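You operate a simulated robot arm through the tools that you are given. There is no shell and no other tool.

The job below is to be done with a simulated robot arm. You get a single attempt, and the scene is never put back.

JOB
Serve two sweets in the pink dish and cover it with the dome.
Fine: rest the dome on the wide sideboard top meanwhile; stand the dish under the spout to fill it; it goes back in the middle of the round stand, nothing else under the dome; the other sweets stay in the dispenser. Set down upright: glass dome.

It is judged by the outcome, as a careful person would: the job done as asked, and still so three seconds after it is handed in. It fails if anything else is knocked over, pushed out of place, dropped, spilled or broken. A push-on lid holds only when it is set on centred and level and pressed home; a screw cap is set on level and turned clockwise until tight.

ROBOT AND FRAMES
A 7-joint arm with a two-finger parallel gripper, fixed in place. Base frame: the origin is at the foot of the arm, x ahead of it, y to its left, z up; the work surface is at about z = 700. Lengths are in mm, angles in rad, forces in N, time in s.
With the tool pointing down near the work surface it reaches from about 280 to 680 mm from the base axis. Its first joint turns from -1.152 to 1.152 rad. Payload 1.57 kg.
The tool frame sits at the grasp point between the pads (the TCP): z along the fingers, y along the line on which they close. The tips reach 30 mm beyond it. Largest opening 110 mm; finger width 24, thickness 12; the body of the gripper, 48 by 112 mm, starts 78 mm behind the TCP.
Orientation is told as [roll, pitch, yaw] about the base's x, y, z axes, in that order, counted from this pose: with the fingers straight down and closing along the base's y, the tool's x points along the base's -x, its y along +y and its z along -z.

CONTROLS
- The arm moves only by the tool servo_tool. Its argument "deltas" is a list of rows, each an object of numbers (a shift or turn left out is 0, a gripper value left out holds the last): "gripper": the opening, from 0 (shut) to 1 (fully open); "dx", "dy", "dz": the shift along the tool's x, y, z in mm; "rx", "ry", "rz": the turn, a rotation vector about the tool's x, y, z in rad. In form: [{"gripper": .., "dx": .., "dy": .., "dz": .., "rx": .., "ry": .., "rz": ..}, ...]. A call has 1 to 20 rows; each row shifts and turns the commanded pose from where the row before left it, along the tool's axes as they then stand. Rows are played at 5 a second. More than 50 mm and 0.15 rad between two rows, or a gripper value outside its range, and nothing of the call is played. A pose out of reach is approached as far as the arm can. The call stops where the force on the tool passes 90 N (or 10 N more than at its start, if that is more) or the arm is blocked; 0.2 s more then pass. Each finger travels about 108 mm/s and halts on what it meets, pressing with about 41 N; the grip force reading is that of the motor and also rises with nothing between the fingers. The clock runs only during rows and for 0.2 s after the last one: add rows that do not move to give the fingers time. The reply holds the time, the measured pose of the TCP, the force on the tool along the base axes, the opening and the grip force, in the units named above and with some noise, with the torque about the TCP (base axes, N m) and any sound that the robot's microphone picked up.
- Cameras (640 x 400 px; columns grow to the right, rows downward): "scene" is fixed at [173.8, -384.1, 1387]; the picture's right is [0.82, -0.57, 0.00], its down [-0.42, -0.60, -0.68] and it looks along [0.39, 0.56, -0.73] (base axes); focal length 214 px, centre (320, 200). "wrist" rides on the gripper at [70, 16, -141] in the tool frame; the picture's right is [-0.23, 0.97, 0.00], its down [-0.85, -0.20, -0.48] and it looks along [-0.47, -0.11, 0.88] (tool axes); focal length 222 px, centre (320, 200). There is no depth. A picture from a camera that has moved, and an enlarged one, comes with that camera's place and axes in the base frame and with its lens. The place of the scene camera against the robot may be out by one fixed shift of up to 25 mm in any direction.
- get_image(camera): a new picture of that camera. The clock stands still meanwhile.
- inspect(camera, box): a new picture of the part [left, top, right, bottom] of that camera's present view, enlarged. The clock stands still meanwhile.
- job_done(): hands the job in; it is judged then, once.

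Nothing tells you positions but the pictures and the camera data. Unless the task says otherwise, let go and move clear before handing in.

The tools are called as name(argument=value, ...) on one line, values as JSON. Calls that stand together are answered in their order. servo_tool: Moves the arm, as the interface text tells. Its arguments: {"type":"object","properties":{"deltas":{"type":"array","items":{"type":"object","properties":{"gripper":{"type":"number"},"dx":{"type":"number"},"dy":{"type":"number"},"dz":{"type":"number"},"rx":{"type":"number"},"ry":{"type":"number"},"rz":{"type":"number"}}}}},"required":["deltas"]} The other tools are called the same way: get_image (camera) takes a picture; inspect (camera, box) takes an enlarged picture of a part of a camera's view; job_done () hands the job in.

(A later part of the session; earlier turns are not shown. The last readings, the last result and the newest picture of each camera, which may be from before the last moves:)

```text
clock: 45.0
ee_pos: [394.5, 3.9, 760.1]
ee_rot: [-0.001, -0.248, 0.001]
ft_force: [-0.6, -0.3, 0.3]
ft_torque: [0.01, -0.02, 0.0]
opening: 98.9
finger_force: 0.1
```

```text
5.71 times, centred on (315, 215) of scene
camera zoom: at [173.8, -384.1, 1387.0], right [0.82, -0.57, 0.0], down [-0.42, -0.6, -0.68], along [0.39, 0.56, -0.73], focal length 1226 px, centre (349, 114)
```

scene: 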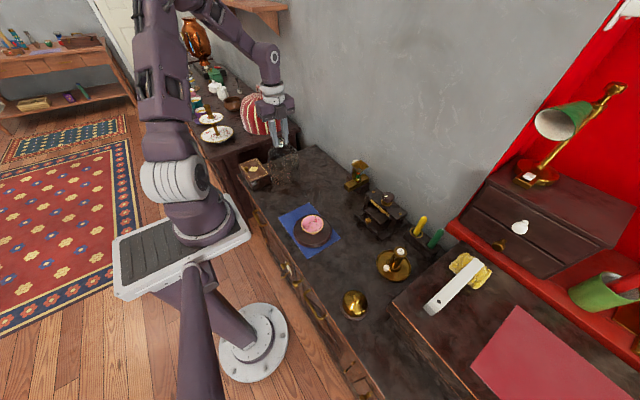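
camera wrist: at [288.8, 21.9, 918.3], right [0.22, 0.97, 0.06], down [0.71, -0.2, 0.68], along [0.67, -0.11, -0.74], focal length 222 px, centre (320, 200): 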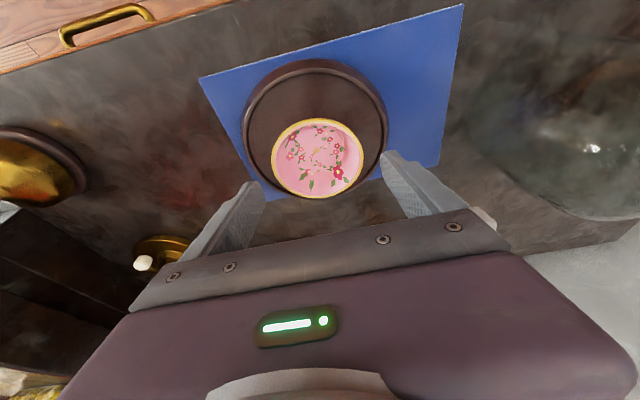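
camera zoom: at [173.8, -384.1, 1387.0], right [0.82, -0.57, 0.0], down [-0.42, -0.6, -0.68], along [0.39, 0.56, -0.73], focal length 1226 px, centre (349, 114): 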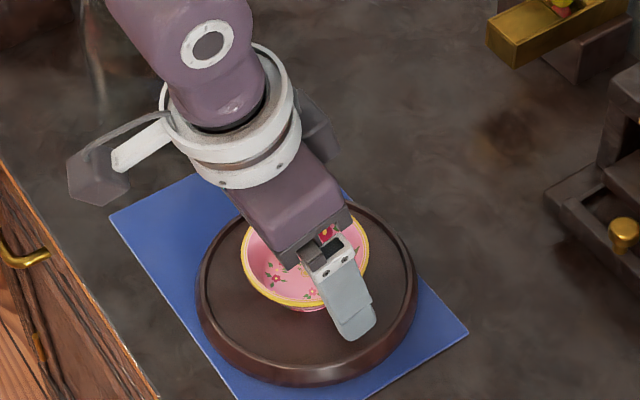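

The dish is between the fingers with its centre near y≈6. I'll nudge slightly to centre and close slowly on the rim.

servo_tool(deltas=[{"dy": 1.5}, {"gripper": 0.84}, {"gripper": 0.8}, {"gripper": 0.77}, {"gripper": 0.74}, {"gripper": 0.71}, {"gripper": 0.68}, {}])

inspect(camera="wrist", box=[200, 60, 440, 220])

inspect(camera="scene", box=[280, 180, 350, 250])

```text
clock: 46.8
ee_pos: [396.2, 3.5, 760.2]
ee_rot: [0.0, -0.249, 0.001]
ft_force: [-0.1, 0.5, 0.0]
ft_torque: [-0.01, -0.01, 0.0]
opening: 80.0
finger_force: 40.9
```

```text
2.50 times, centred on (320, 140) of wrist
camera zoom: at [291.6, 20.9, 878.8], right [0.22, 0.97, 0.06], down [0.71, -0.2, 0.68], along [0.67, -0.11, -0.74], focal length 555 px, centre (320, 350)
```

zoom: 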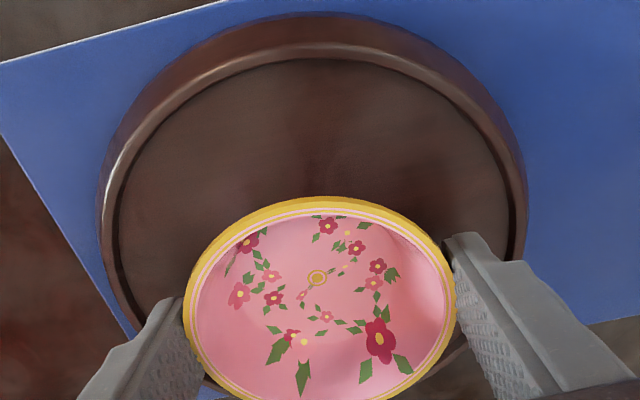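

```text
5.71 times, centred on (315, 215) of scene
camera zoom: at [173.8, -384.1, 1387.0], right [0.82, -0.57, 0.0], down [-0.42, -0.6, -0.68], along [0.39, 0.56, -0.73], focal length 1226 px, centre (349, 114)
```

zoom: 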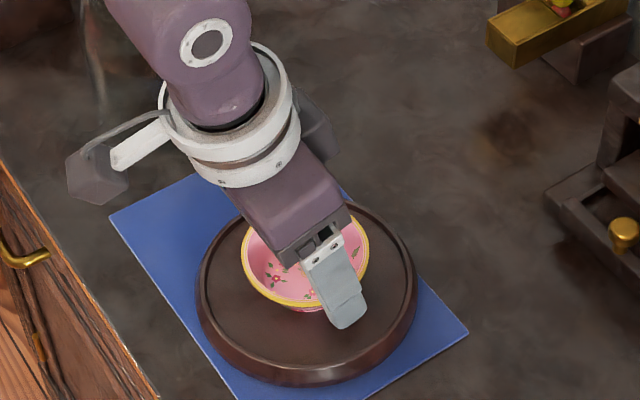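

The rim is held at 80 mm and the dish looks level. The placed TCP pose to return to is about (394.5, 5, 760). I'll lift gently.

servo_tool(deltas=[{"dx": -0.5, "dz": -1.94}, {"dx": -0.99, "dz": -3.88}, {"dx": -1.23, "dz": -4.85}, {"dx": -1.23, "dz": -4.85}, {}])

inspect(camera="scene", box=[280, 180, 350, 250])

inspect(camera="wrist", box=[200, 60, 440, 220])

```text
clock: 48.0
ee_pos: [394.6, 5.8, 776.1]
ee_rot: [0.001, -0.248, 0.001]
ft_force: [0.6, -0.3, -1.2]
ft_torque: [0.0, -0.01, 0.02]
opening: 80.1
finger_force: 40.8
```

```text
5.71 times, centred on (315, 215) of scene
camera zoom: at [173.8, -384.1, 1387.0], right [0.82, -0.57, 0.0], down [-0.42, -0.6, -0.68], along [0.39, 0.56, -0.73], focal length 1226 px, centre (349, 114)
```

zoom: 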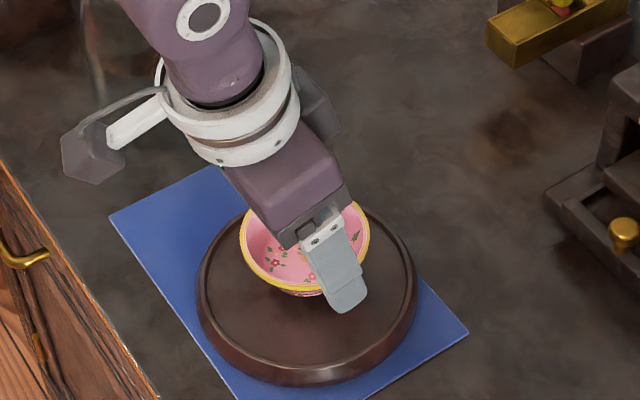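

```text
2.50 times, centred on (320, 140) of wrist
camera zoom: at [292.2, 21.4, 895.2], right [0.22, 0.97, 0.06], down [0.71, -0.2, 0.68], along [0.67, -0.11, -0.74], focal length 555 px, centre (320, 350)
```

zoom: 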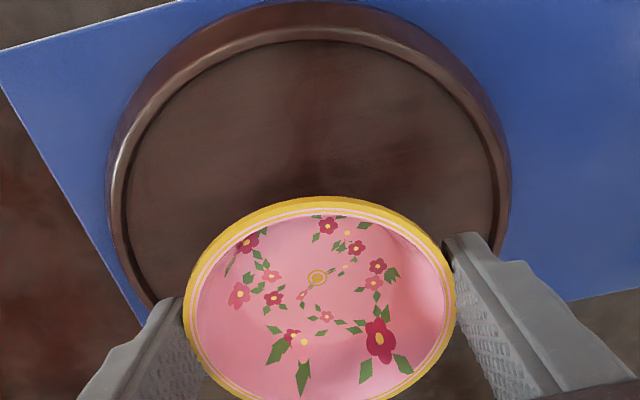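

The dish is held level and clear. I'll raise it a bit more and carry it to just in front of the spout, centred at y≈73.5.

servo_tool(deltas=[{"dx": -3, "dz": -11.7}, {"dx": -3, "dz": -11.7}, {"dx": -10, "dy": 4.3, "dz": 2.55}, {"dx": -20.05, "dy": 8.56, "dz": 5.1}, {"dx": -20.05, "dy": 8.56, "dz": 5.1}, {"dx": -20.05, "dy": 8.56, "dz": 5.1}, {"dx": -20.05, "dy": 8.56, "dz": 5.1}, {"dx": -20.05, "dy": 8.56, "dz": 5.1}, {"dx": -20.05, "dy": 8.56, "dz": 5.1}, {"dx": -20.05, "dy": 8.56, "dz": 5.1}, {"dx": -10, "dy": 4.3, "dz": 2.55}, {}])

get_image(camera="wrist")

inspect(camera="scene", box=[310, 140, 400, 220])

```text
clock: 50.6
ee_pos: [558.6, 72.4, 800.5]
ee_rot: [0.002, -0.25, -0.002]
ft_force: [-0.1, 0.0, -0.5]
ft_torque: [-0.04, 0.0, 0.01]
opening: 80.0
finger_force: 40.3
```

```text
taken
camera wrist: at [455.2, 89.1, 919.2], right [0.22, 0.97, 0.06], down [0.71, -0.2, 0.68], along [0.67, -0.11, -0.74], focal length 222 px, centre (320, 200)
```

wrist: 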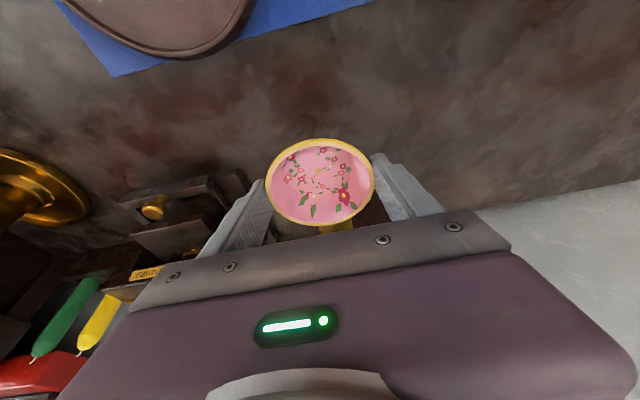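

```text
5.00 times, centred on (355, 180) of scene
camera zoom: at [173.9, -384.1, 1387.0], right [0.82, -0.57, 0.0], down [-0.42, -0.6, -0.68], along [0.39, 0.56, -0.73], focal length 1072 px, centre (145, 300)
```

zoom: 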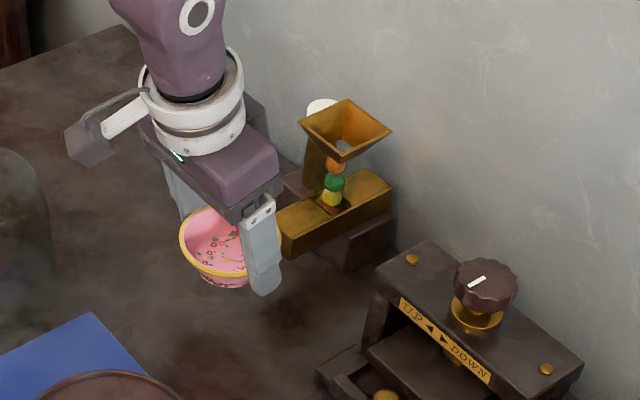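

The dish is in front of the trough and aligned in y. I'll lower it to about 7 mm above the sideboard.

servo_tool(deltas=[{"dx": 3.27, "dz": 12.85}, {"dx": 3.27, "dz": 12.85}, {"dx": 3.27, "dz": 12.85}, {"dx": 3.27, "dz": 12.85}, {}])

inspect(camera="scene", box=[325, 160, 385, 210])

inspect(camera="wrist", box=[240, 120, 400, 240])

```text
clock: 51.8
ee_pos: [559.3, 74.6, 747.8]
ee_rot: [0.0, -0.25, 0.0]
ft_force: [0.3, -0.1, -0.5]
ft_torque: [0.0, -0.03, 0.01]
opening: 80.0
finger_force: 40.5
```

```text
8.00 times, centred on (355, 185) of scene
camera zoom: at [173.8, -384.1, 1387.0], right [0.82, -0.57, 0.0], down [-0.42, -0.6, -0.68], along [0.39, 0.56, -0.73], focal length 1716 px, centre (40, 320)
```

zoom: 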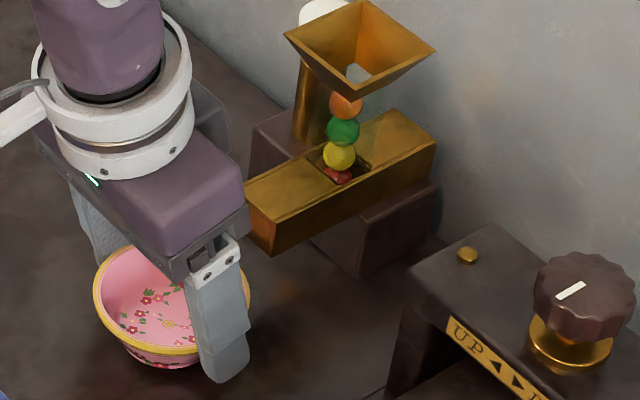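

```text
3.33 times, centred on (320, 180) of wrist
camera zoom: at [456.1, 89.3, 866.5], right [0.22, 0.97, 0.06], down [0.71, -0.2, 0.68], along [0.67, -0.11, -0.74], focal length 740 px, centre (320, 267)
```

zoom: 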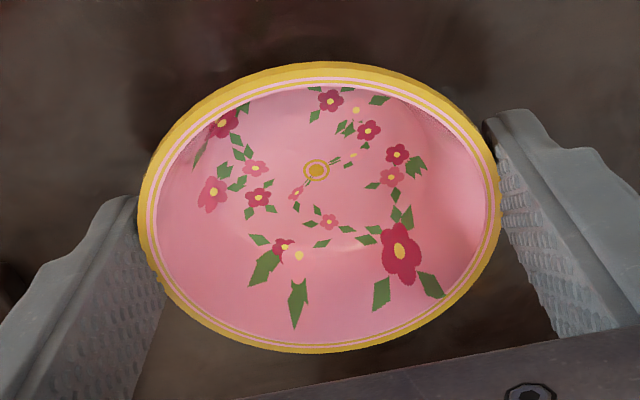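

I need to know the exact dish height before sliding under the trough, so I'll find the table contact here first in small steps.

servo_tool(deltas=[{"dx": 0.37, "dz": 1.45}, {"dx": 0.37, "dz": 1.45}, {}])

servo_tool(deltas=[{"dx": 0.25, "dz": 0.97}, {"dx": 0.25, "dz": 0.97}, {}])

```text
clock: 52.6
ee_pos: [559.2, 73.3, 744.7]
ee_rot: [0.0, -0.249, -0.001]
ft_force: [0.3, 0.4, -0.1]
ft_torque: [-0.01, -0.01, 0.01]
opening: 79.7
finger_force: 41.3
```

```text
clock: 53.4
ee_pos: [559.6, 73.3, 743.2]
ee_rot: [0.002, -0.25, 0.001]
ft_force: [-0.1, -0.7, -0.9]
ft_torque: [-0.01, 0.0, 0.02]
opening: 79.9
finger_force: 40.9
```

servo_tool(deltas=[{"dx": 0.25, "dz": 0.97}, {"dx": 0.25, "dz": 0.97}, {}])

inspect(camera="scene", box=[325, 170, 365, 210])

```text
clock: 54.2
ee_pos: [560.2, 72.9, 741.7]
ee_rot: [0.001, -0.249, 0.001]
ft_force: [0.2, 0.1, -0.5]
ft_torque: [0.02, -0.03, 0.02]
opening: 79.9
finger_force: 40.8
```

```text
10.00 times, centred on (345, 190) of scene
camera zoom: at [173.8, -384.1, 1387.0], right [0.82, -0.57, 0.0], down [-0.42, -0.6, -0.68], along [0.39, 0.56, -0.73], focal length 2145 px, centre (70, 300)
```

zoom: 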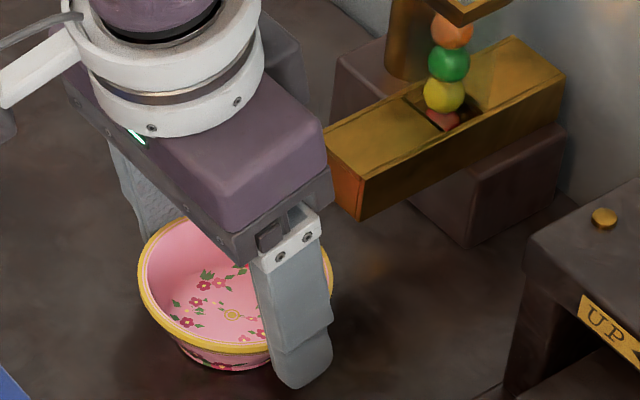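

servo_tool(deltas=[{"dx": 0.25, "dz": 0.97}, {}])

servo_tool(deltas=[{"dx": 0.25, "dz": 0.97}, {}])

```text
clock: 54.8
ee_pos: [561.4, 73.1, 741.7]
ee_rot: [0.002, -0.25, 0.0]
ft_force: [-0.2, 0.1, -0.3]
ft_torque: [0.01, 0.02, -0.02]
opening: 80.0
finger_force: 40.8
```

```text
clock: 55.4
ee_pos: [560.6, 73.3, 740.3]
ee_rot: [0.0, -0.252, 0.001]
ft_force: [-0.4, -0.4, 2.9]
ft_torque: [0.0, -0.02, -0.03]
opening: 80.0
finger_force: 40.4
```

Contact is at TCP z≈740, as predicted, so the dish is about 27 mm tall and fits under the trough (~743). I'll lift 3 mm and slide forward in stages.

servo_tool(deltas=[{"dx": -0.74, "dz": -2.9}, {"dx": -8.72, "dz": 2.22}, {"dx": -8.72, "dz": 2.22}, {"dx": -8.72, "dz": 2.22}, {}])

inspect(camera="scene", box=[330, 165, 370, 205])

get_image(camera="wrist")

```text
clock: 56.6
ee_pos: [589.3, 73.1, 743.0]
ee_rot: [0.0, -0.25, 0.0]
ft_force: [0.9, 0.6, -0.4]
ft_torque: [-0.01, -0.01, 0.04]
opening: 79.9
finger_force: 40.2
```

```text
10.00 times, centred on (350, 185) of scene
camera zoom: at [173.8, -384.1, 1387.0], right [0.82, -0.57, 0.0], down [-0.42, -0.6, -0.68], along [0.39, 0.56, -0.73], focal length 2145 px, centre (20, 350)
```

zoom: 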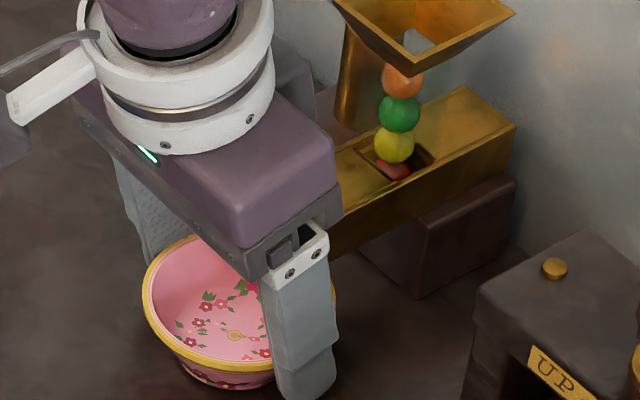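

```text
taken
camera wrist: at [485.3, 88.8, 861.6], right [0.22, 0.97, 0.06], down [0.71, -0.2, 0.68], along [0.67, -0.11, -0.74], focal length 222 px, centre (320, 200)
```

wrist: 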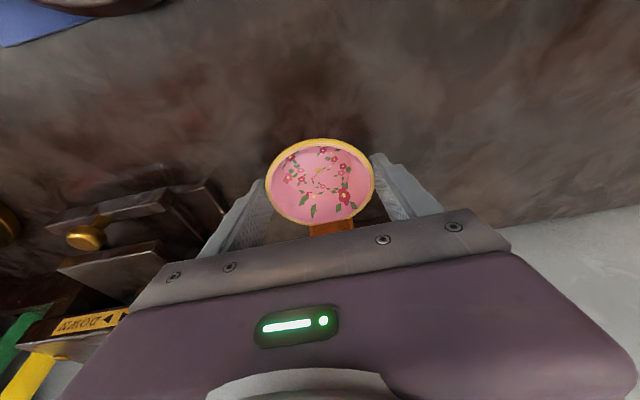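

The dish front is now passing under the trough. I'll zoom in to check the clearance.

inspect(camera="wrist", box=[250, 130, 400, 250])

```text
3.33 times, centred on (325, 190) of wrist
camera zoom: at [485.3, 88.8, 861.6], right [0.22, 0.97, 0.06], down [0.71, -0.2, 0.68], along [0.67, -0.11, -0.74], focal length 740 px, centre (303, 233)
```

zoom: 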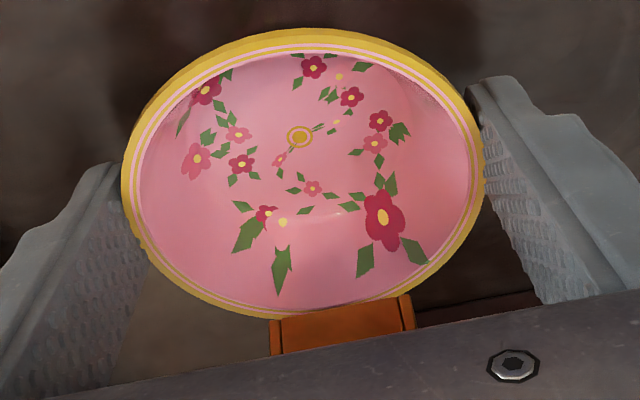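

The trough's bottom edge is where I predicted (z≈743) and the rim passes beneath it. I'll slide on in small stages with force checks.

servo_tool(deltas=[{"dx": -7.27, "dz": 1.85}, {"dx": -7.27, "dz": 1.85}, {"dx": -7.27, "dz": 1.85}, {"dx": -7.27, "dz": 1.85}, {}])

inspect(camera="scene", box=[330, 155, 380, 205])

inspect(camera="wrist", box=[250, 130, 400, 250])

```text
clock: 57.8
ee_pos: [617.5, 73.8, 741.1]
ee_rot: [0.0, -0.25, 0.0]
ft_force: [0.2, 0.0, -0.2]
ft_torque: [-0.02, 0.0, 0.0]
opening: 80.0
finger_force: 40.8
```

```text
8.00 times, centred on (355, 180) of scene
camera zoom: at [173.8, -384.1, 1387.0], right [0.82, -0.57, 0.0], down [-0.42, -0.6, -0.68], along [0.39, 0.56, -0.73], focal length 1716 px, centre (40, 360)
```

zoom: 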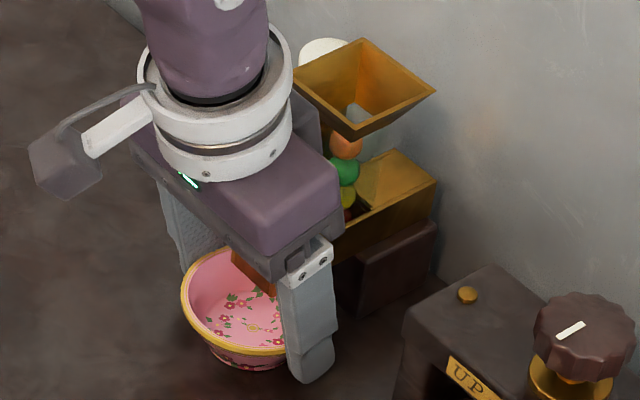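

```text
3.33 times, centred on (325, 190) of wrist
camera zoom: at [514.3, 88.8, 860.3], right [0.22, 0.97, 0.06], down [0.71, -0.2, 0.67], along [0.67, -0.11, -0.74], focal length 740 px, centre (303, 233)
```

zoom: 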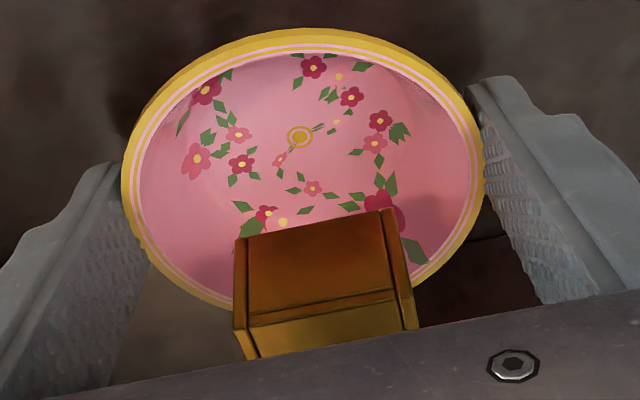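

The dish is now about halfway under. Another 13 mm will centre it under the overhang, short of the block face.

servo_tool(deltas=[{"dx": -0.25, "dz": -0.97}, {"dx": -4.2, "dz": 1.07}, {"dx": -4.2, "dz": 1.07}, {"dx": -4.2, "dz": 1.07}, {}])

inspect(camera="wrist", box=[250, 130, 400, 250])

inspect(camera="scene", box=[330, 155, 380, 205])

```text
clock: 59.0
ee_pos: [628.6, 72.3, 742.3]
ee_rot: [0.0, -0.248, -0.001]
ft_force: [-17.3, -1.5, 3.9]
ft_torque: [0.18, -1.9, 0.24]
opening: 80.1
finger_force: 40.8
```

```text
3.33 times, centred on (325, 190) of wrist
camera zoom: at [526.4, 88.3, 861.9], right [0.22, 0.97, 0.06], down [0.71, -0.2, 0.67], along [0.67, -0.11, -0.74], focal length 740 px, centre (303, 233)
```

zoom: 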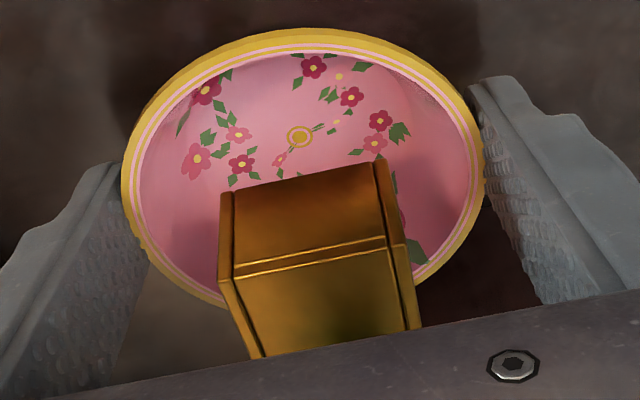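

```text
8.00 times, centred on (355, 180) of scene
camera zoom: at [173.4, -384.1, 1387.0], right [0.82, -0.57, 0.0], down [-0.42, -0.6, -0.68], along [0.39, 0.56, -0.73], focal length 1716 px, centre (40, 360)
```

zoom: 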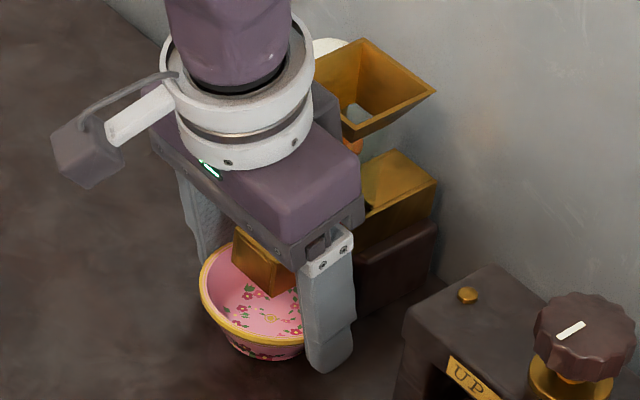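

The arm met something: -17 N in x acting about 110 mm above the TCP, so the gripper body is touching the funnel. I'll back off right away and set the dish down here.

servo_tool(deltas=[{"dx": 3.9, "dz": -0.99}, {"dx": 2.9, "dz": -0.74}, {}])

inspect(camera="scene", box=[330, 155, 380, 205])

inspect(camera="wrist", box=[250, 130, 400, 250])

```text
clock: 59.8
ee_pos: [622.8, 72.8, 743.1]
ee_rot: [0.0, -0.249, 0.001]
ft_force: [-0.2, 0.7, -0.6]
ft_torque: [0.0, 0.0, 0.01]
opening: 80.1
finger_force: 41.2
```

```text
8.00 times, centred on (355, 180) of scene
camera zoom: at [173.8, -384.1, 1387.0], right [0.82, -0.57, 0.0], down [-0.42, -0.6, -0.68], along [0.39, 0.56, -0.73], focal length 1716 px, centre (40, 360)
```

zoom: 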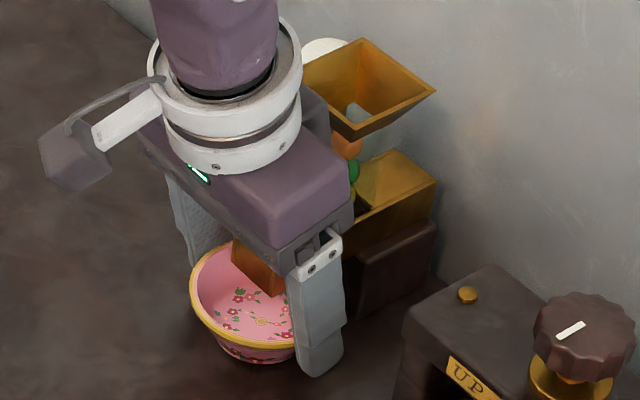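

```text
3.33 times, centred on (325, 190) of wrist
camera zoom: at [519.6, 88.5, 862.3], right [0.22, 0.97, 0.06], down [0.71, -0.2, 0.68], along [0.67, -0.11, -0.74], focal length 740 px, centre (303, 233)
```

zoom: 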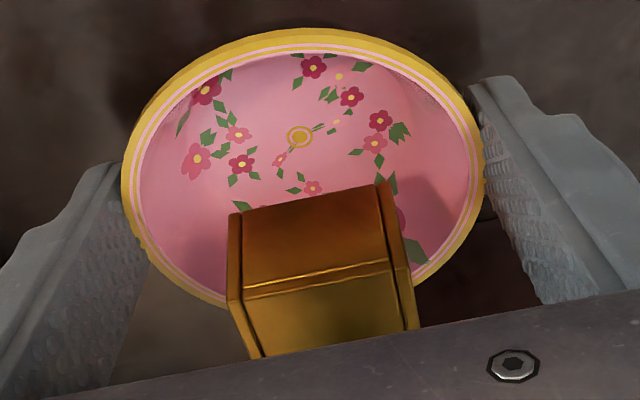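

Force is back to zero and the dispenser hasn't moved. I'll lower the dish onto the sideboard here.

servo_tool(deltas=[{"dx": 0.37, "dz": 1.45}, {"dx": 0.25, "dz": 0.97}, {}])

```text
clock: 60.6
ee_pos: [622.6, 72.1, 740.2]
ee_rot: [0.0, -0.249, -0.001]
ft_force: [-0.4, -0.6, -1.0]
ft_torque: [0.01, -0.04, 0.01]
opening: 80.3
finger_force: 40.6
```

servo_tool(deltas=[{"dx": 0.15, "dz": 0.6}, {}])

```text
clock: 61.2
ee_pos: [623.6, 74.1, 739.5]
ee_rot: [-0.002, -0.251, 0.0]
ft_force: [0.0, -1.2, 4.8]
ft_torque: [-0.08, 0.0, 0.01]
opening: 80.3
finger_force: 40.9
```

The dish is on the sideboard. I'll release gently and check.

servo_tool(deltas=[{"gripper": 0.75}, {"gripper": 0.79}, {"gripper": 0.84}, {"gripper": 0.88}, {}])

inspect(camera="wrist", box=[250, 130, 400, 250])

```text
clock: 62.4
ee_pos: [623.2, 73.2, 740.1]
ee_rot: [0.002, -0.25, 0.0]
ft_force: [-0.3, -0.1, 0.3]
ft_torque: [0.02, 0.03, -0.01]
opening: 96.6
finger_force: 0.0
```

```text
3.33 times, centred on (325, 190) of wrist
camera zoom: at [519.9, 88.9, 858.6], right [0.22, 0.97, 0.06], down [0.71, -0.2, 0.68], along [0.67, -0.11, -0.74], focal length 740 px, centre (303, 233)
```

zoom: 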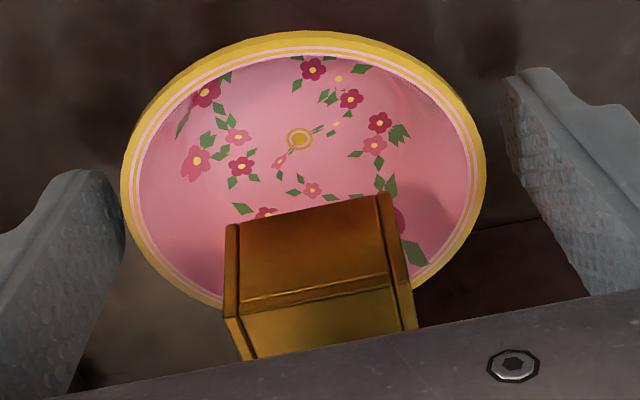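

The dish is released and stable, centred at about x≈626. I'll pull straight back clear of it and look at the spout.

servo_tool(deltas=[{"dx": 9.7, "dz": -2.46}, {"dx": 19.4, "dz": -4.93}, {"dx": 19.4, "dz": -4.93}, {"dx": 19.4, "dz": -4.93}, {"dx": 19.4, "dz": -4.93}, {"dx": 9.7, "dz": -2.46}, {}])

get_image(camera="wrist")

inspect(camera="scene", box=[330, 155, 380, 205])

```text
clock: 64.0
ee_pos: [521.8, 74.0, 739.2]
ee_rot: [0.0, -0.25, 0.0]
ft_force: [0.4, 0.1, 0.3]
ft_torque: [0.01, -0.03, -0.02]
opening: 96.6
finger_force: 0.0
```

```text
taken
camera wrist: at [418.1, 89.9, 857.4], right [0.22, 0.97, 0.06], down [0.71, -0.2, 0.68], along [0.67, -0.11, -0.74], focal length 222 px, centre (320, 200)
```

wrist: 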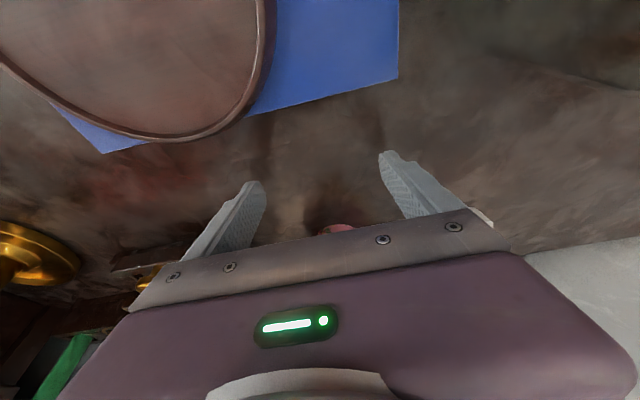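

```text
8.00 times, centred on (355, 180) of scene
camera zoom: at [173.8, -384.1, 1387.0], right [0.82, -0.57, 0.0], down [-0.42, -0.6, -0.68], along [0.39, 0.56, -0.73], focal length 1716 px, centre (40, 360)
```

zoom: 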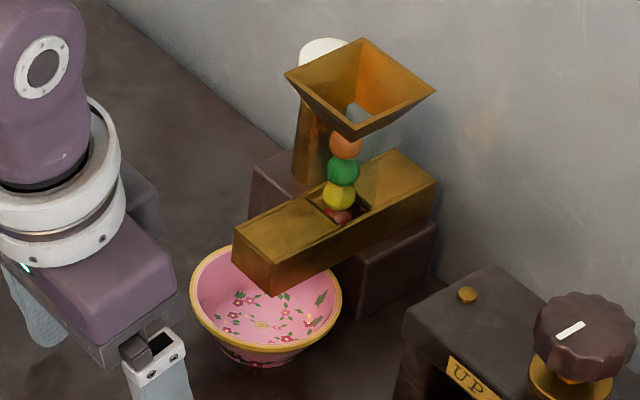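

The dispenser is intact: red sits in the gate, with yellow, green and orange above. The dish should sit a little deeper under the overhang, so I'll nudge it about 9 mm with half-closed fingers at its front rim.

servo_tool(deltas=[{"gripper": 0.27, "dx": -1.5, "dz": -5.8}, {}, {}, {"dx": -11.6, "dz": 2.96}, {"dx": -11.6, "dz": 2.96}, {"dx": -11.6, "dz": 2.96}, {"dx": -5.8, "dz": 1.48}, {}])

inspect(camera="wrist", box=[250, 130, 400, 250])

```text
clock: 65.8
ee_pos: [565.5, 72.4, 745.5]
ee_rot: [-0.002, -0.249, 0.0]
ft_force: [0.3, -0.3, -0.1]
ft_torque: [0.0, -0.03, -0.02]
opening: 29.7
finger_force: 0.0
```

```text
3.33 times, centred on (325, 190) of wrist
camera zoom: at [461.6, 88.2, 864.2], right [0.22, 0.97, 0.06], down [0.71, -0.2, 0.68], along [0.67, -0.11, -0.74], focal length 740 px, centre (303, 233)
```

zoom: 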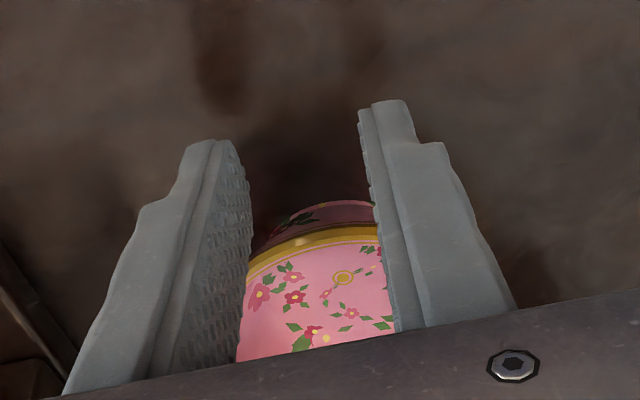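

I'm just behind the rim. Pushing forward slowly now.

servo_tool(deltas=[{"dx": -2.9, "dz": 0.74}, {"dx": -2.9, "dz": 0.74}, {"dx": -2.9, "dz": 0.74}, {"dx": -2.9, "dz": 0.74}, {}])

inspect(camera="scene", box=[330, 155, 380, 205])

inspect(camera="wrist", box=[250, 130, 400, 250])

```text
clock: 67.0
ee_pos: [577.0, 72.8, 746.2]
ee_rot: [0.0, -0.249, -0.001]
ft_force: [-0.2, -0.6, -0.5]
ft_torque: [-0.03, 0.01, 0.0]
opening: 30.1
finger_force: 0.0
```

```text
8.00 times, centred on (355, 180) of scene
camera zoom: at [173.8, -384.1, 1387.0], right [0.82, -0.57, 0.0], down [-0.42, -0.6, -0.68], along [0.39, 0.56, -0.73], focal length 1716 px, centre (40, 360)
```

zoom: 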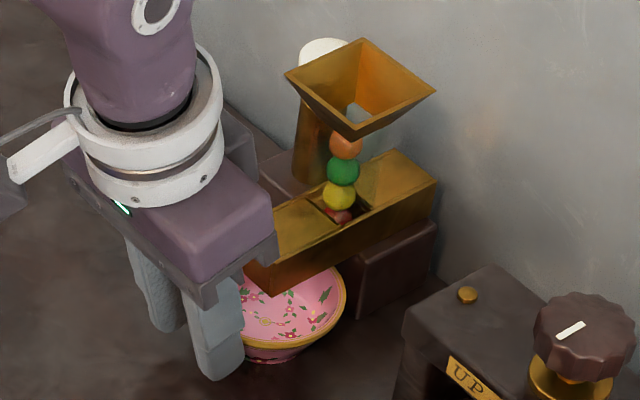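

```text
3.33 times, centred on (325, 190) of wrist
camera zoom: at [473.8, 89.5, 864.7], right [0.22, 0.97, 0.06], down [0.71, -0.2, 0.67], along [0.67, -0.11, -0.74], focal length 740 px, centre (303, 233)
```

zoom: 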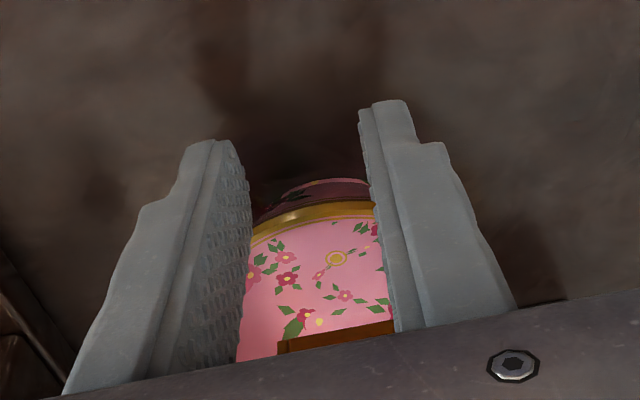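

The dish has begun to move, about 3 mm. I'll continue a further 6 mm.

servo_tool(deltas=[{"dx": -1.94, "dz": 0.49}, {"dx": -1.94, "dz": 0.49}, {"dx": -1.94, "dz": 0.49}, {}])

inspect(camera="scene", box=[330, 155, 380, 205])

```text
clock: 68.0
ee_pos: [582.4, 74.2, 745.1]
ee_rot: [-0.001, -0.247, -0.002]
ft_force: [-9.0, 0.5, -0.7]
ft_torque: [0.04, 0.17, 0.02]
opening: 30.3
finger_force: 0.3
```

```text
8.00 times, centred on (355, 180) of scene
camera zoom: at [173.7, -384.1, 1387.0], right [0.82, -0.57, 0.0], down [-0.42, -0.6, -0.68], along [0.39, 0.56, -0.73], focal length 1716 px, centre (40, 360)
```

zoom: 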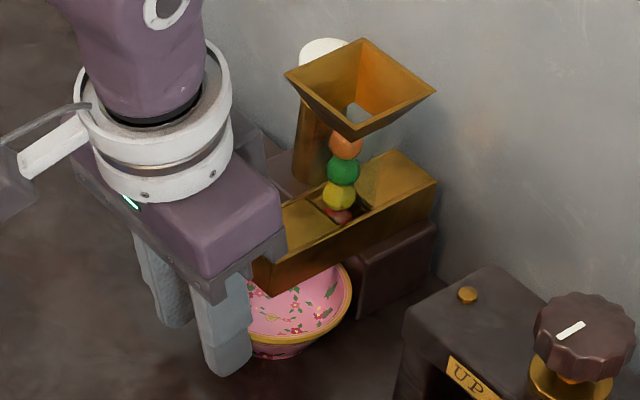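

The dish is now lightly against the block (9 N), centred under the overhang. I'll back away, rise, and take the closed fingers over to the white plunger.

servo_tool(deltas=[{"dx": 5.8, "dz": -1.48}, {"dx": 11.6, "dz": -2.96}, {"dx": 11.6, "dz": -2.96}, {"dx": 11.6, "dz": -2.96}, {"dx": -7.6, "dz": -29.8}, {"dx": -7.6, "dz": -29.8}, {"dx": -7.6, "dz": -29.8}, {"dx": -7.6, "dz": -29.8, "gripper": 0.0}, {"dx": -7.6, "dz": -29.8}, {"dx": -7.6, "dz": -29.8}, {}])

inspect(camera="scene", box=[330, 155, 380, 205])

get_image(camera="scene")

```text
clock: 70.4
ee_pos: [538.5, 75.4, 929.9]
ee_rot: [-0.001, -0.251, 0.001]
ft_force: [0.2, -0.8, -0.7]
ft_torque: [0.01, 0.0, 0.01]
opening: 0.1
finger_force: 21.4
```

```text
8.00 times, centred on (355, 180) of scene
camera zoom: at [173.8, -384.1, 1387.0], right [0.82, -0.57, 0.0], down [-0.42, -0.6, -0.68], along [0.39, 0.56, -0.73], focal length 1716 px, centre (40, 360)
```

zoom: 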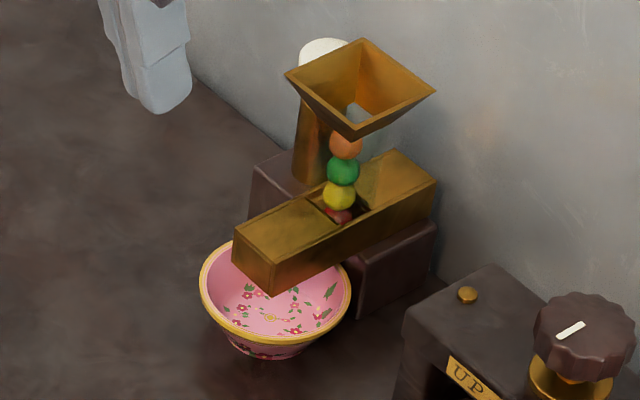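

```text
taken
```

scene: 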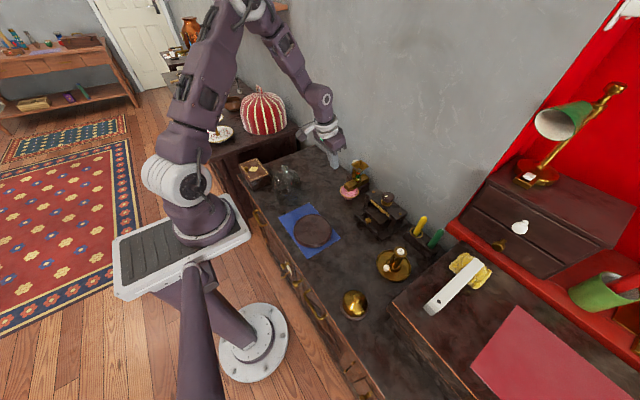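

The dish sits well under the spout. Now I'll move over toward the plunger.

servo_tool(deltas=[{"dx": -31, "dy": 9.4, "dz": 7.9}, {"dx": -31, "dy": 9.4, "dz": 7.9}, {"dx": -31, "dy": 9.4, "dz": 7.9}, {"dx": -31, "dy": 9.4, "dz": 7.9}, {"dx": -31, "dy": 9.4, "dz": 7.9}, {}])

get_image(camera="wrist")

inspect(camera="scene", box=[325, 130, 385, 190])

```text
clock: 71.8
ee_pos: [701.3, 122.3, 929.3]
ee_rot: [0.0, -0.25, -0.001]
ft_force: [-0.4, 0.5, 0.0]
ft_torque: [-0.03, -0.01, 0.02]
opening: 0.0
finger_force: 20.9
```

```text
taken
camera wrist: at [598.3, 137.9, 1047.4], right [0.22, 0.97, 0.06], down [0.71, -0.2, 0.67], along [0.67, -0.11, -0.74], focal length 222 px, centre (320, 200)
```

wrist: 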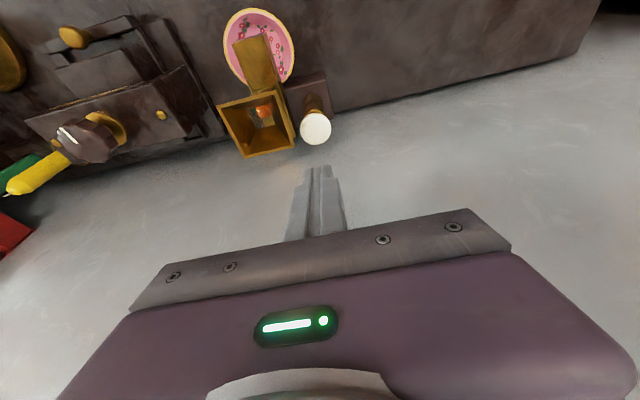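

```text
6.67 times, centred on (355, 160) of scene
camera zoom: at [173.8, -384.1, 1387.0], right [0.82, -0.57, 0.0], down [-0.42, -0.6, -0.68], along [0.39, 0.56, -0.73], focal length 1430 px, centre (87, 467)
```

zoom: 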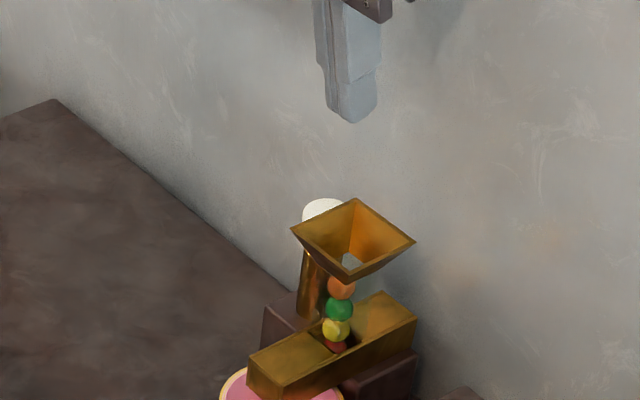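

The plunger cap is at about (704, 122, 819). I'll descend to just above it.

servo_tool(deltas=[{"dx": 2.9, "dy": 0.4, "dz": 16.5}, {"dx": 2.9, "dy": 0.4, "dz": 16.5}, {"dx": 2.9, "dy": 0.4, "dz": 16.5}, {"dx": 2.9, "dy": 0.3, "dz": 16.5}, {}])

inspect(camera="wrist", box=[240, 40, 400, 240])

inspect(camera="scene", box=[335, 140, 375, 180])

```text
clock: 73.0
ee_pos: [706.6, 123.3, 864.4]
ee_rot: [0.0, -0.249, -0.002]
ft_force: [0.3, -0.8, -0.5]
ft_torque: [-0.01, 0.02, -0.04]
opening: 0.2
finger_force: 21.7
```

```text
2.00 times, centred on (320, 140) of wrist
camera zoom: at [603.1, 138.3, 982.3], right [0.22, 0.97, 0.06], down [0.71, -0.2, 0.67], along [0.67, -0.11, -0.74], focal length 444 px, centre (320, 320)
```

zoom: 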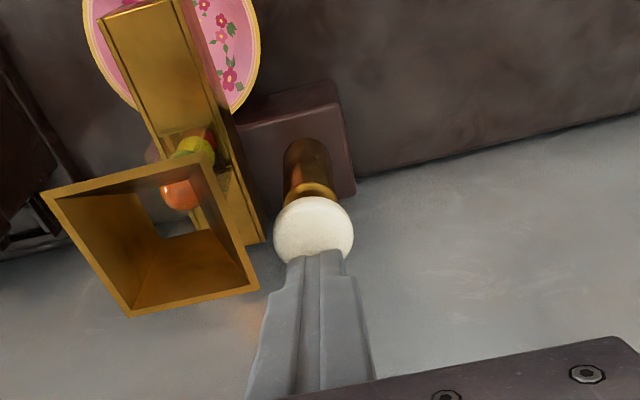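

```text
10.00 times, centred on (355, 160) of scene
camera zoom: at [173.8, -384.1, 1387.0], right [0.82, -0.57, 0.0], down [-0.42, -0.6, -0.68], along [0.39, 0.56, -0.73], focal length 2145 px, centre (-30, 600)
```

zoom: 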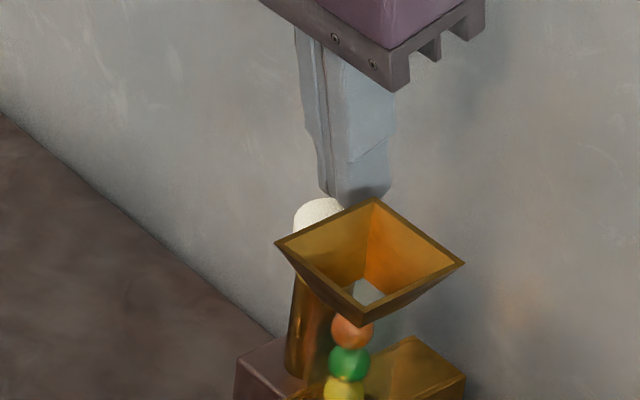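

The fingertip is right over the cap. I'll press down slowly in small steps, watching the force and sound.

servo_tool(deltas=[{"dx": 0.5, "dz": 1.94}, {"dx": 0.5, "dz": 1.94}, {"dx": 0.5, "dz": 1.94}, {}])

servo_tool(deltas=[{"dx": 0.5, "dz": 1.94}, {"dx": 0.5, "dz": 1.94}, {}])

```text
clock: 74.0
ee_pos: [706.0, 121.0, 856.6]
ee_rot: [-0.002, -0.251, -0.001]
ft_force: [1.1, 0.2, 0.9]
ft_torque: [0.02, 0.0, 0.03]
opening: 0.0
finger_force: 21.5
```

```text
clock: 74.8
ee_pos: [706.4, 121.6, 854.2]
ee_rot: [0.001, -0.248, 0.0]
ft_force: [0.6, 1.4, 2.4]
ft_torque: [0.0, -0.02, -0.03]
opening: 0.0
finger_force: 21.4
```

Spring contact has begun. I'll continue pressing.

servo_tool(deltas=[{"dx": 0.5, "dz": 1.94}, {"dx": 0.5, "dz": 1.94}, {}])

inspect(camera="wrist", box=[240, 20, 400, 220])

```text
clock: 75.6
ee_pos: [705.0, 122.1, 850.8]
ee_rot: [0.001, -0.25, -0.001]
ft_force: [1.1, -0.3, 1.5]
ft_torque: [0.0, -0.02, 0.0]
opening: 0.0
finger_force: 21.1
```

```text
2.00 times, centred on (320, 120) of wrist
camera zoom: at [602.5, 137.8, 969.3], right [0.22, 0.97, 0.06], down [0.71, -0.2, 0.68], along [0.67, -0.11, -0.74], focal length 444 px, centre (320, 360)
```

zoom: 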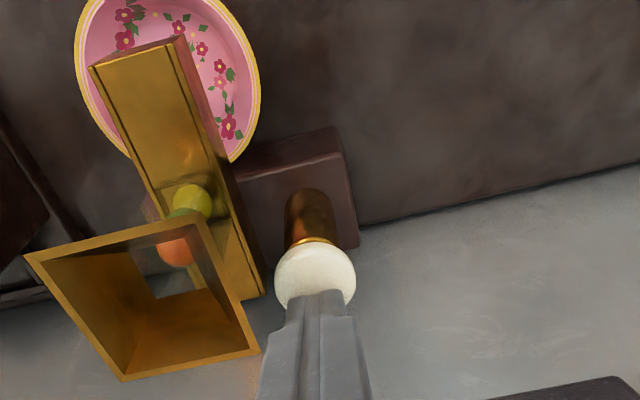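

The plunger is moving down and the mechanism is working. I'll keep pressing gently.

servo_tool(deltas=[{"dx": 0.5, "dz": 1.94}, {"dx": 0.5, "dz": 1.94}, {}])

inspect(camera="scene", box=[335, 155, 385, 205])

inspect(camera="wrist", box=[240, 20, 400, 220])

```text
clock: 76.4
ee_pos: [706.2, 121.2, 847.7]
ee_rot: [-0.001, -0.249, 0.0]
ft_force: [-1.2, 0.1, 3.3]
ft_torque: [0.02, 0.04, 0.0]
opening: 0.0
finger_force: 21.6
heard: click
```

```text
8.00 times, centred on (360, 180) of scene
camera zoom: at [173.7, -384.1, 1387.0], right [0.82, -0.57, 0.0], down [-0.42, -0.6, -0.68], along [0.39, 0.56, -0.73], focal length 1716 px, centre (0, 360)
```

zoom: 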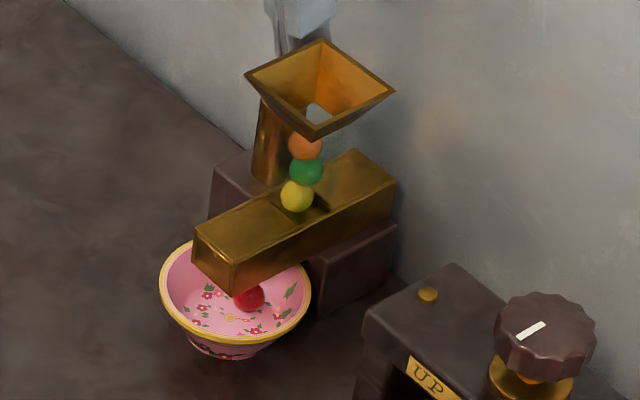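

```text
2.00 times, centred on (320, 120) of wrist
camera zoom: at [602.6, 137.8, 965.1], right [0.22, 0.97, 0.06], down [0.71, -0.2, 0.68], along [0.67, -0.11, -0.74], focal length 444 px, centre (320, 360)
```

zoom: 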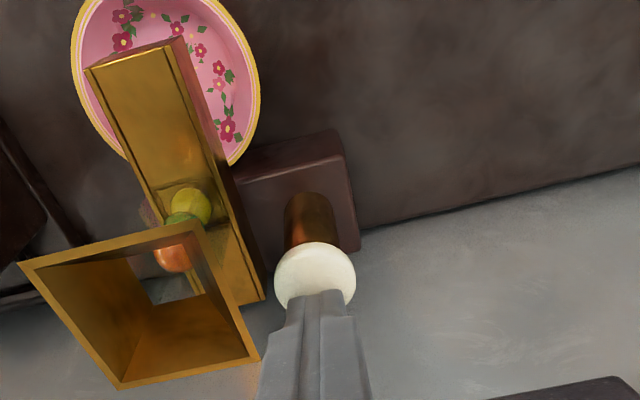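

A click, and the red sweet dropped into the dish. I'll release the plunger fully so it resets.

servo_tool(deltas=[{"dx": -1, "dz": -3.9}, {"dx": -1, "dz": -3.9}, {"dx": -1, "dz": -3.9}, {"dx": -1, "dz": -3.9}, {}, {}, {}])

inspect(camera="scene", box=[335, 155, 385, 205])

inspect(camera="wrist", box=[240, 20, 400, 220])

```text
clock: 78.0
ee_pos: [705.1, 123.0, 862.9]
ee_rot: [0.0, -0.251, 0.0]
ft_force: [-0.1, 1.4, -0.2]
ft_torque: [-0.01, 0.01, -0.02]
opening: 0.2
finger_force: 21.3
```

```text
8.00 times, centred on (360, 180) of scene
camera zoom: at [173.8, -384.1, 1387.0], right [0.82, -0.57, 0.0], down [-0.42, -0.6, -0.68], along [0.39, 0.56, -0.73], focal length 1716 px, centre (0, 360)
```

zoom: 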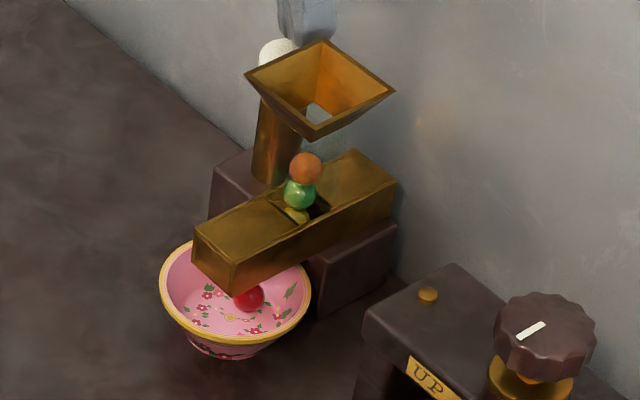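

```text
2.00 times, centred on (320, 120) of wrist
camera zoom: at [603.0, 138.3, 981.4], right [0.22, 0.97, 0.06], down [0.71, -0.2, 0.68], along [0.67, -0.11, -0.74], focal length 444 px, centre (320, 360)
```

zoom: 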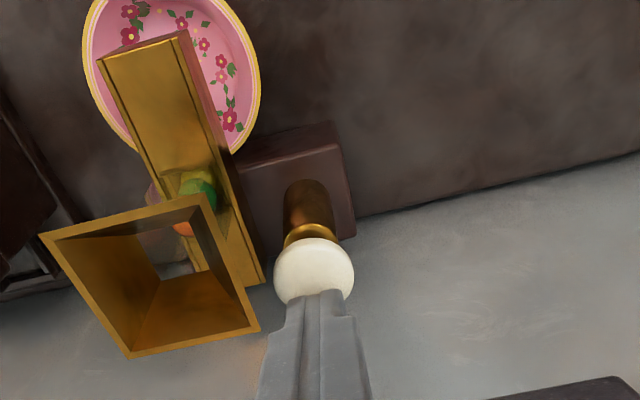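

It has reset, with yellow now in the gate. I'll press the plunger a second time with the same stroke.

servo_tool(deltas=[{"dx": 0.5, "dz": 1.94}, {"dx": 0.5, "dz": 1.94}, {"dx": 0.5, "dz": 1.94}, {"dx": 0.5, "dz": 1.94}, {"dx": 0.5, "dz": 1.94}, {"dx": 0.5, "dz": 1.94}, {"dx": 0.5, "dz": 1.94}, {}])

inspect(camera="scene", box=[335, 155, 385, 205])

```text
clock: 79.8
ee_pos: [704.4, 121.3, 847.8]
ee_rot: [-0.001, -0.247, -0.001]
ft_force: [0.3, -0.4, 2.8]
ft_torque: [0.0, -0.02, 0.02]
opening: 0.1
finger_force: 21.2
heard: click
```

```text
8.00 times, centred on (360, 180) of scene
camera zoom: at [173.8, -384.1, 1387.0], right [0.82, -0.57, 0.0], down [-0.42, -0.6, -0.68], along [0.39, 0.56, -0.73], focal length 1716 px, centre (0, 360)
```

zoom: 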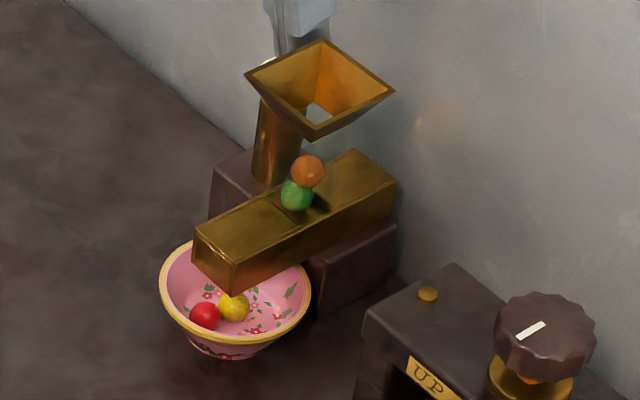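

Two sweets, red and yellow, are in the dish, with green and orange still in the tube. I'll release the plunger and back away up and out.

servo_tool(deltas=[{"dx": -1, "dz": -3.9}, {"dx": -1, "dz": -3.9}, {"dx": -2, "dz": -7.8}, {"dx": -4, "dz": -15.5}, {"dx": -6, "dz": -23}, {"dx": -6, "dz": -25}, {"dx": 33, "dy": -9.8, "dz": -8.4}, {"dx": 33, "dy": -9.8, "dz": -8.4}, {"dx": 33, "dy": -9.8, "dz": -8.4}, {"dx": 33, "dy": -9.8, "dz": -8.4}, {"dx": 33, "dy": -9.8, "dz": -8.4, "gripper": 0.9}, {}, {}])

inspect(camera="scene", box=[335, 155, 385, 205])

get_image(camera="wrist")

```text
clock: 82.6
ee_pos: [533.0, 74.1, 926.9]
ee_rot: [0.002, -0.25, -0.002]
ft_force: [0.5, 0.2, 1.8]
ft_torque: [-0.02, 0.0, 0.0]
opening: 99.2
finger_force: 0.1
```

```text
8.00 times, centred on (360, 180) of scene
camera zoom: at [173.8, -384.1, 1387.0], right [0.82, -0.57, 0.0], down [-0.42, -0.6, -0.68], along [0.39, 0.56, -0.73], focal length 1716 px, centre (0, 360)
```

zoom: 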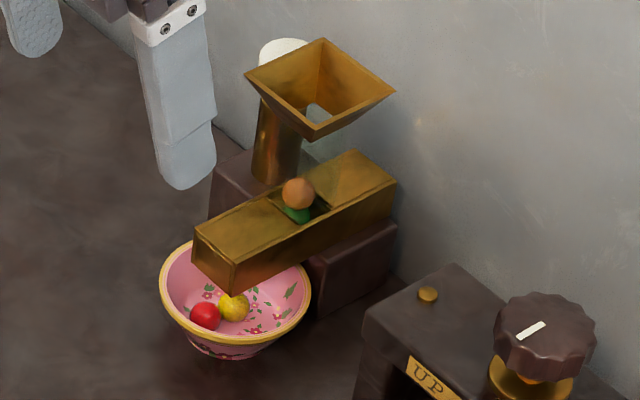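

```text
taken
camera wrist: at [430.2, 88.1, 1046.0], right [0.22, 0.97, 0.06], down [0.71, -0.2, 0.68], along [0.67, -0.11, -0.74], focal length 222 px, centre (320, 200)
```

wrist: 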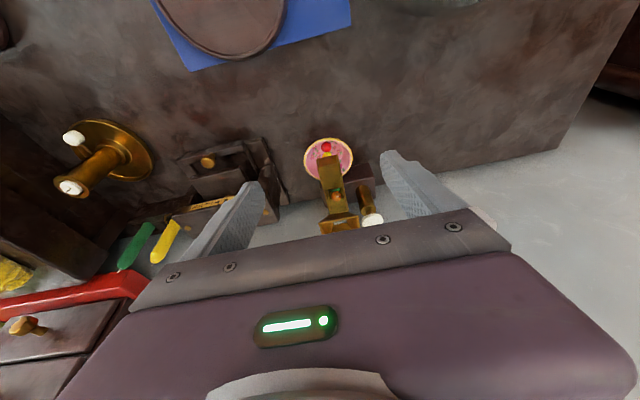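

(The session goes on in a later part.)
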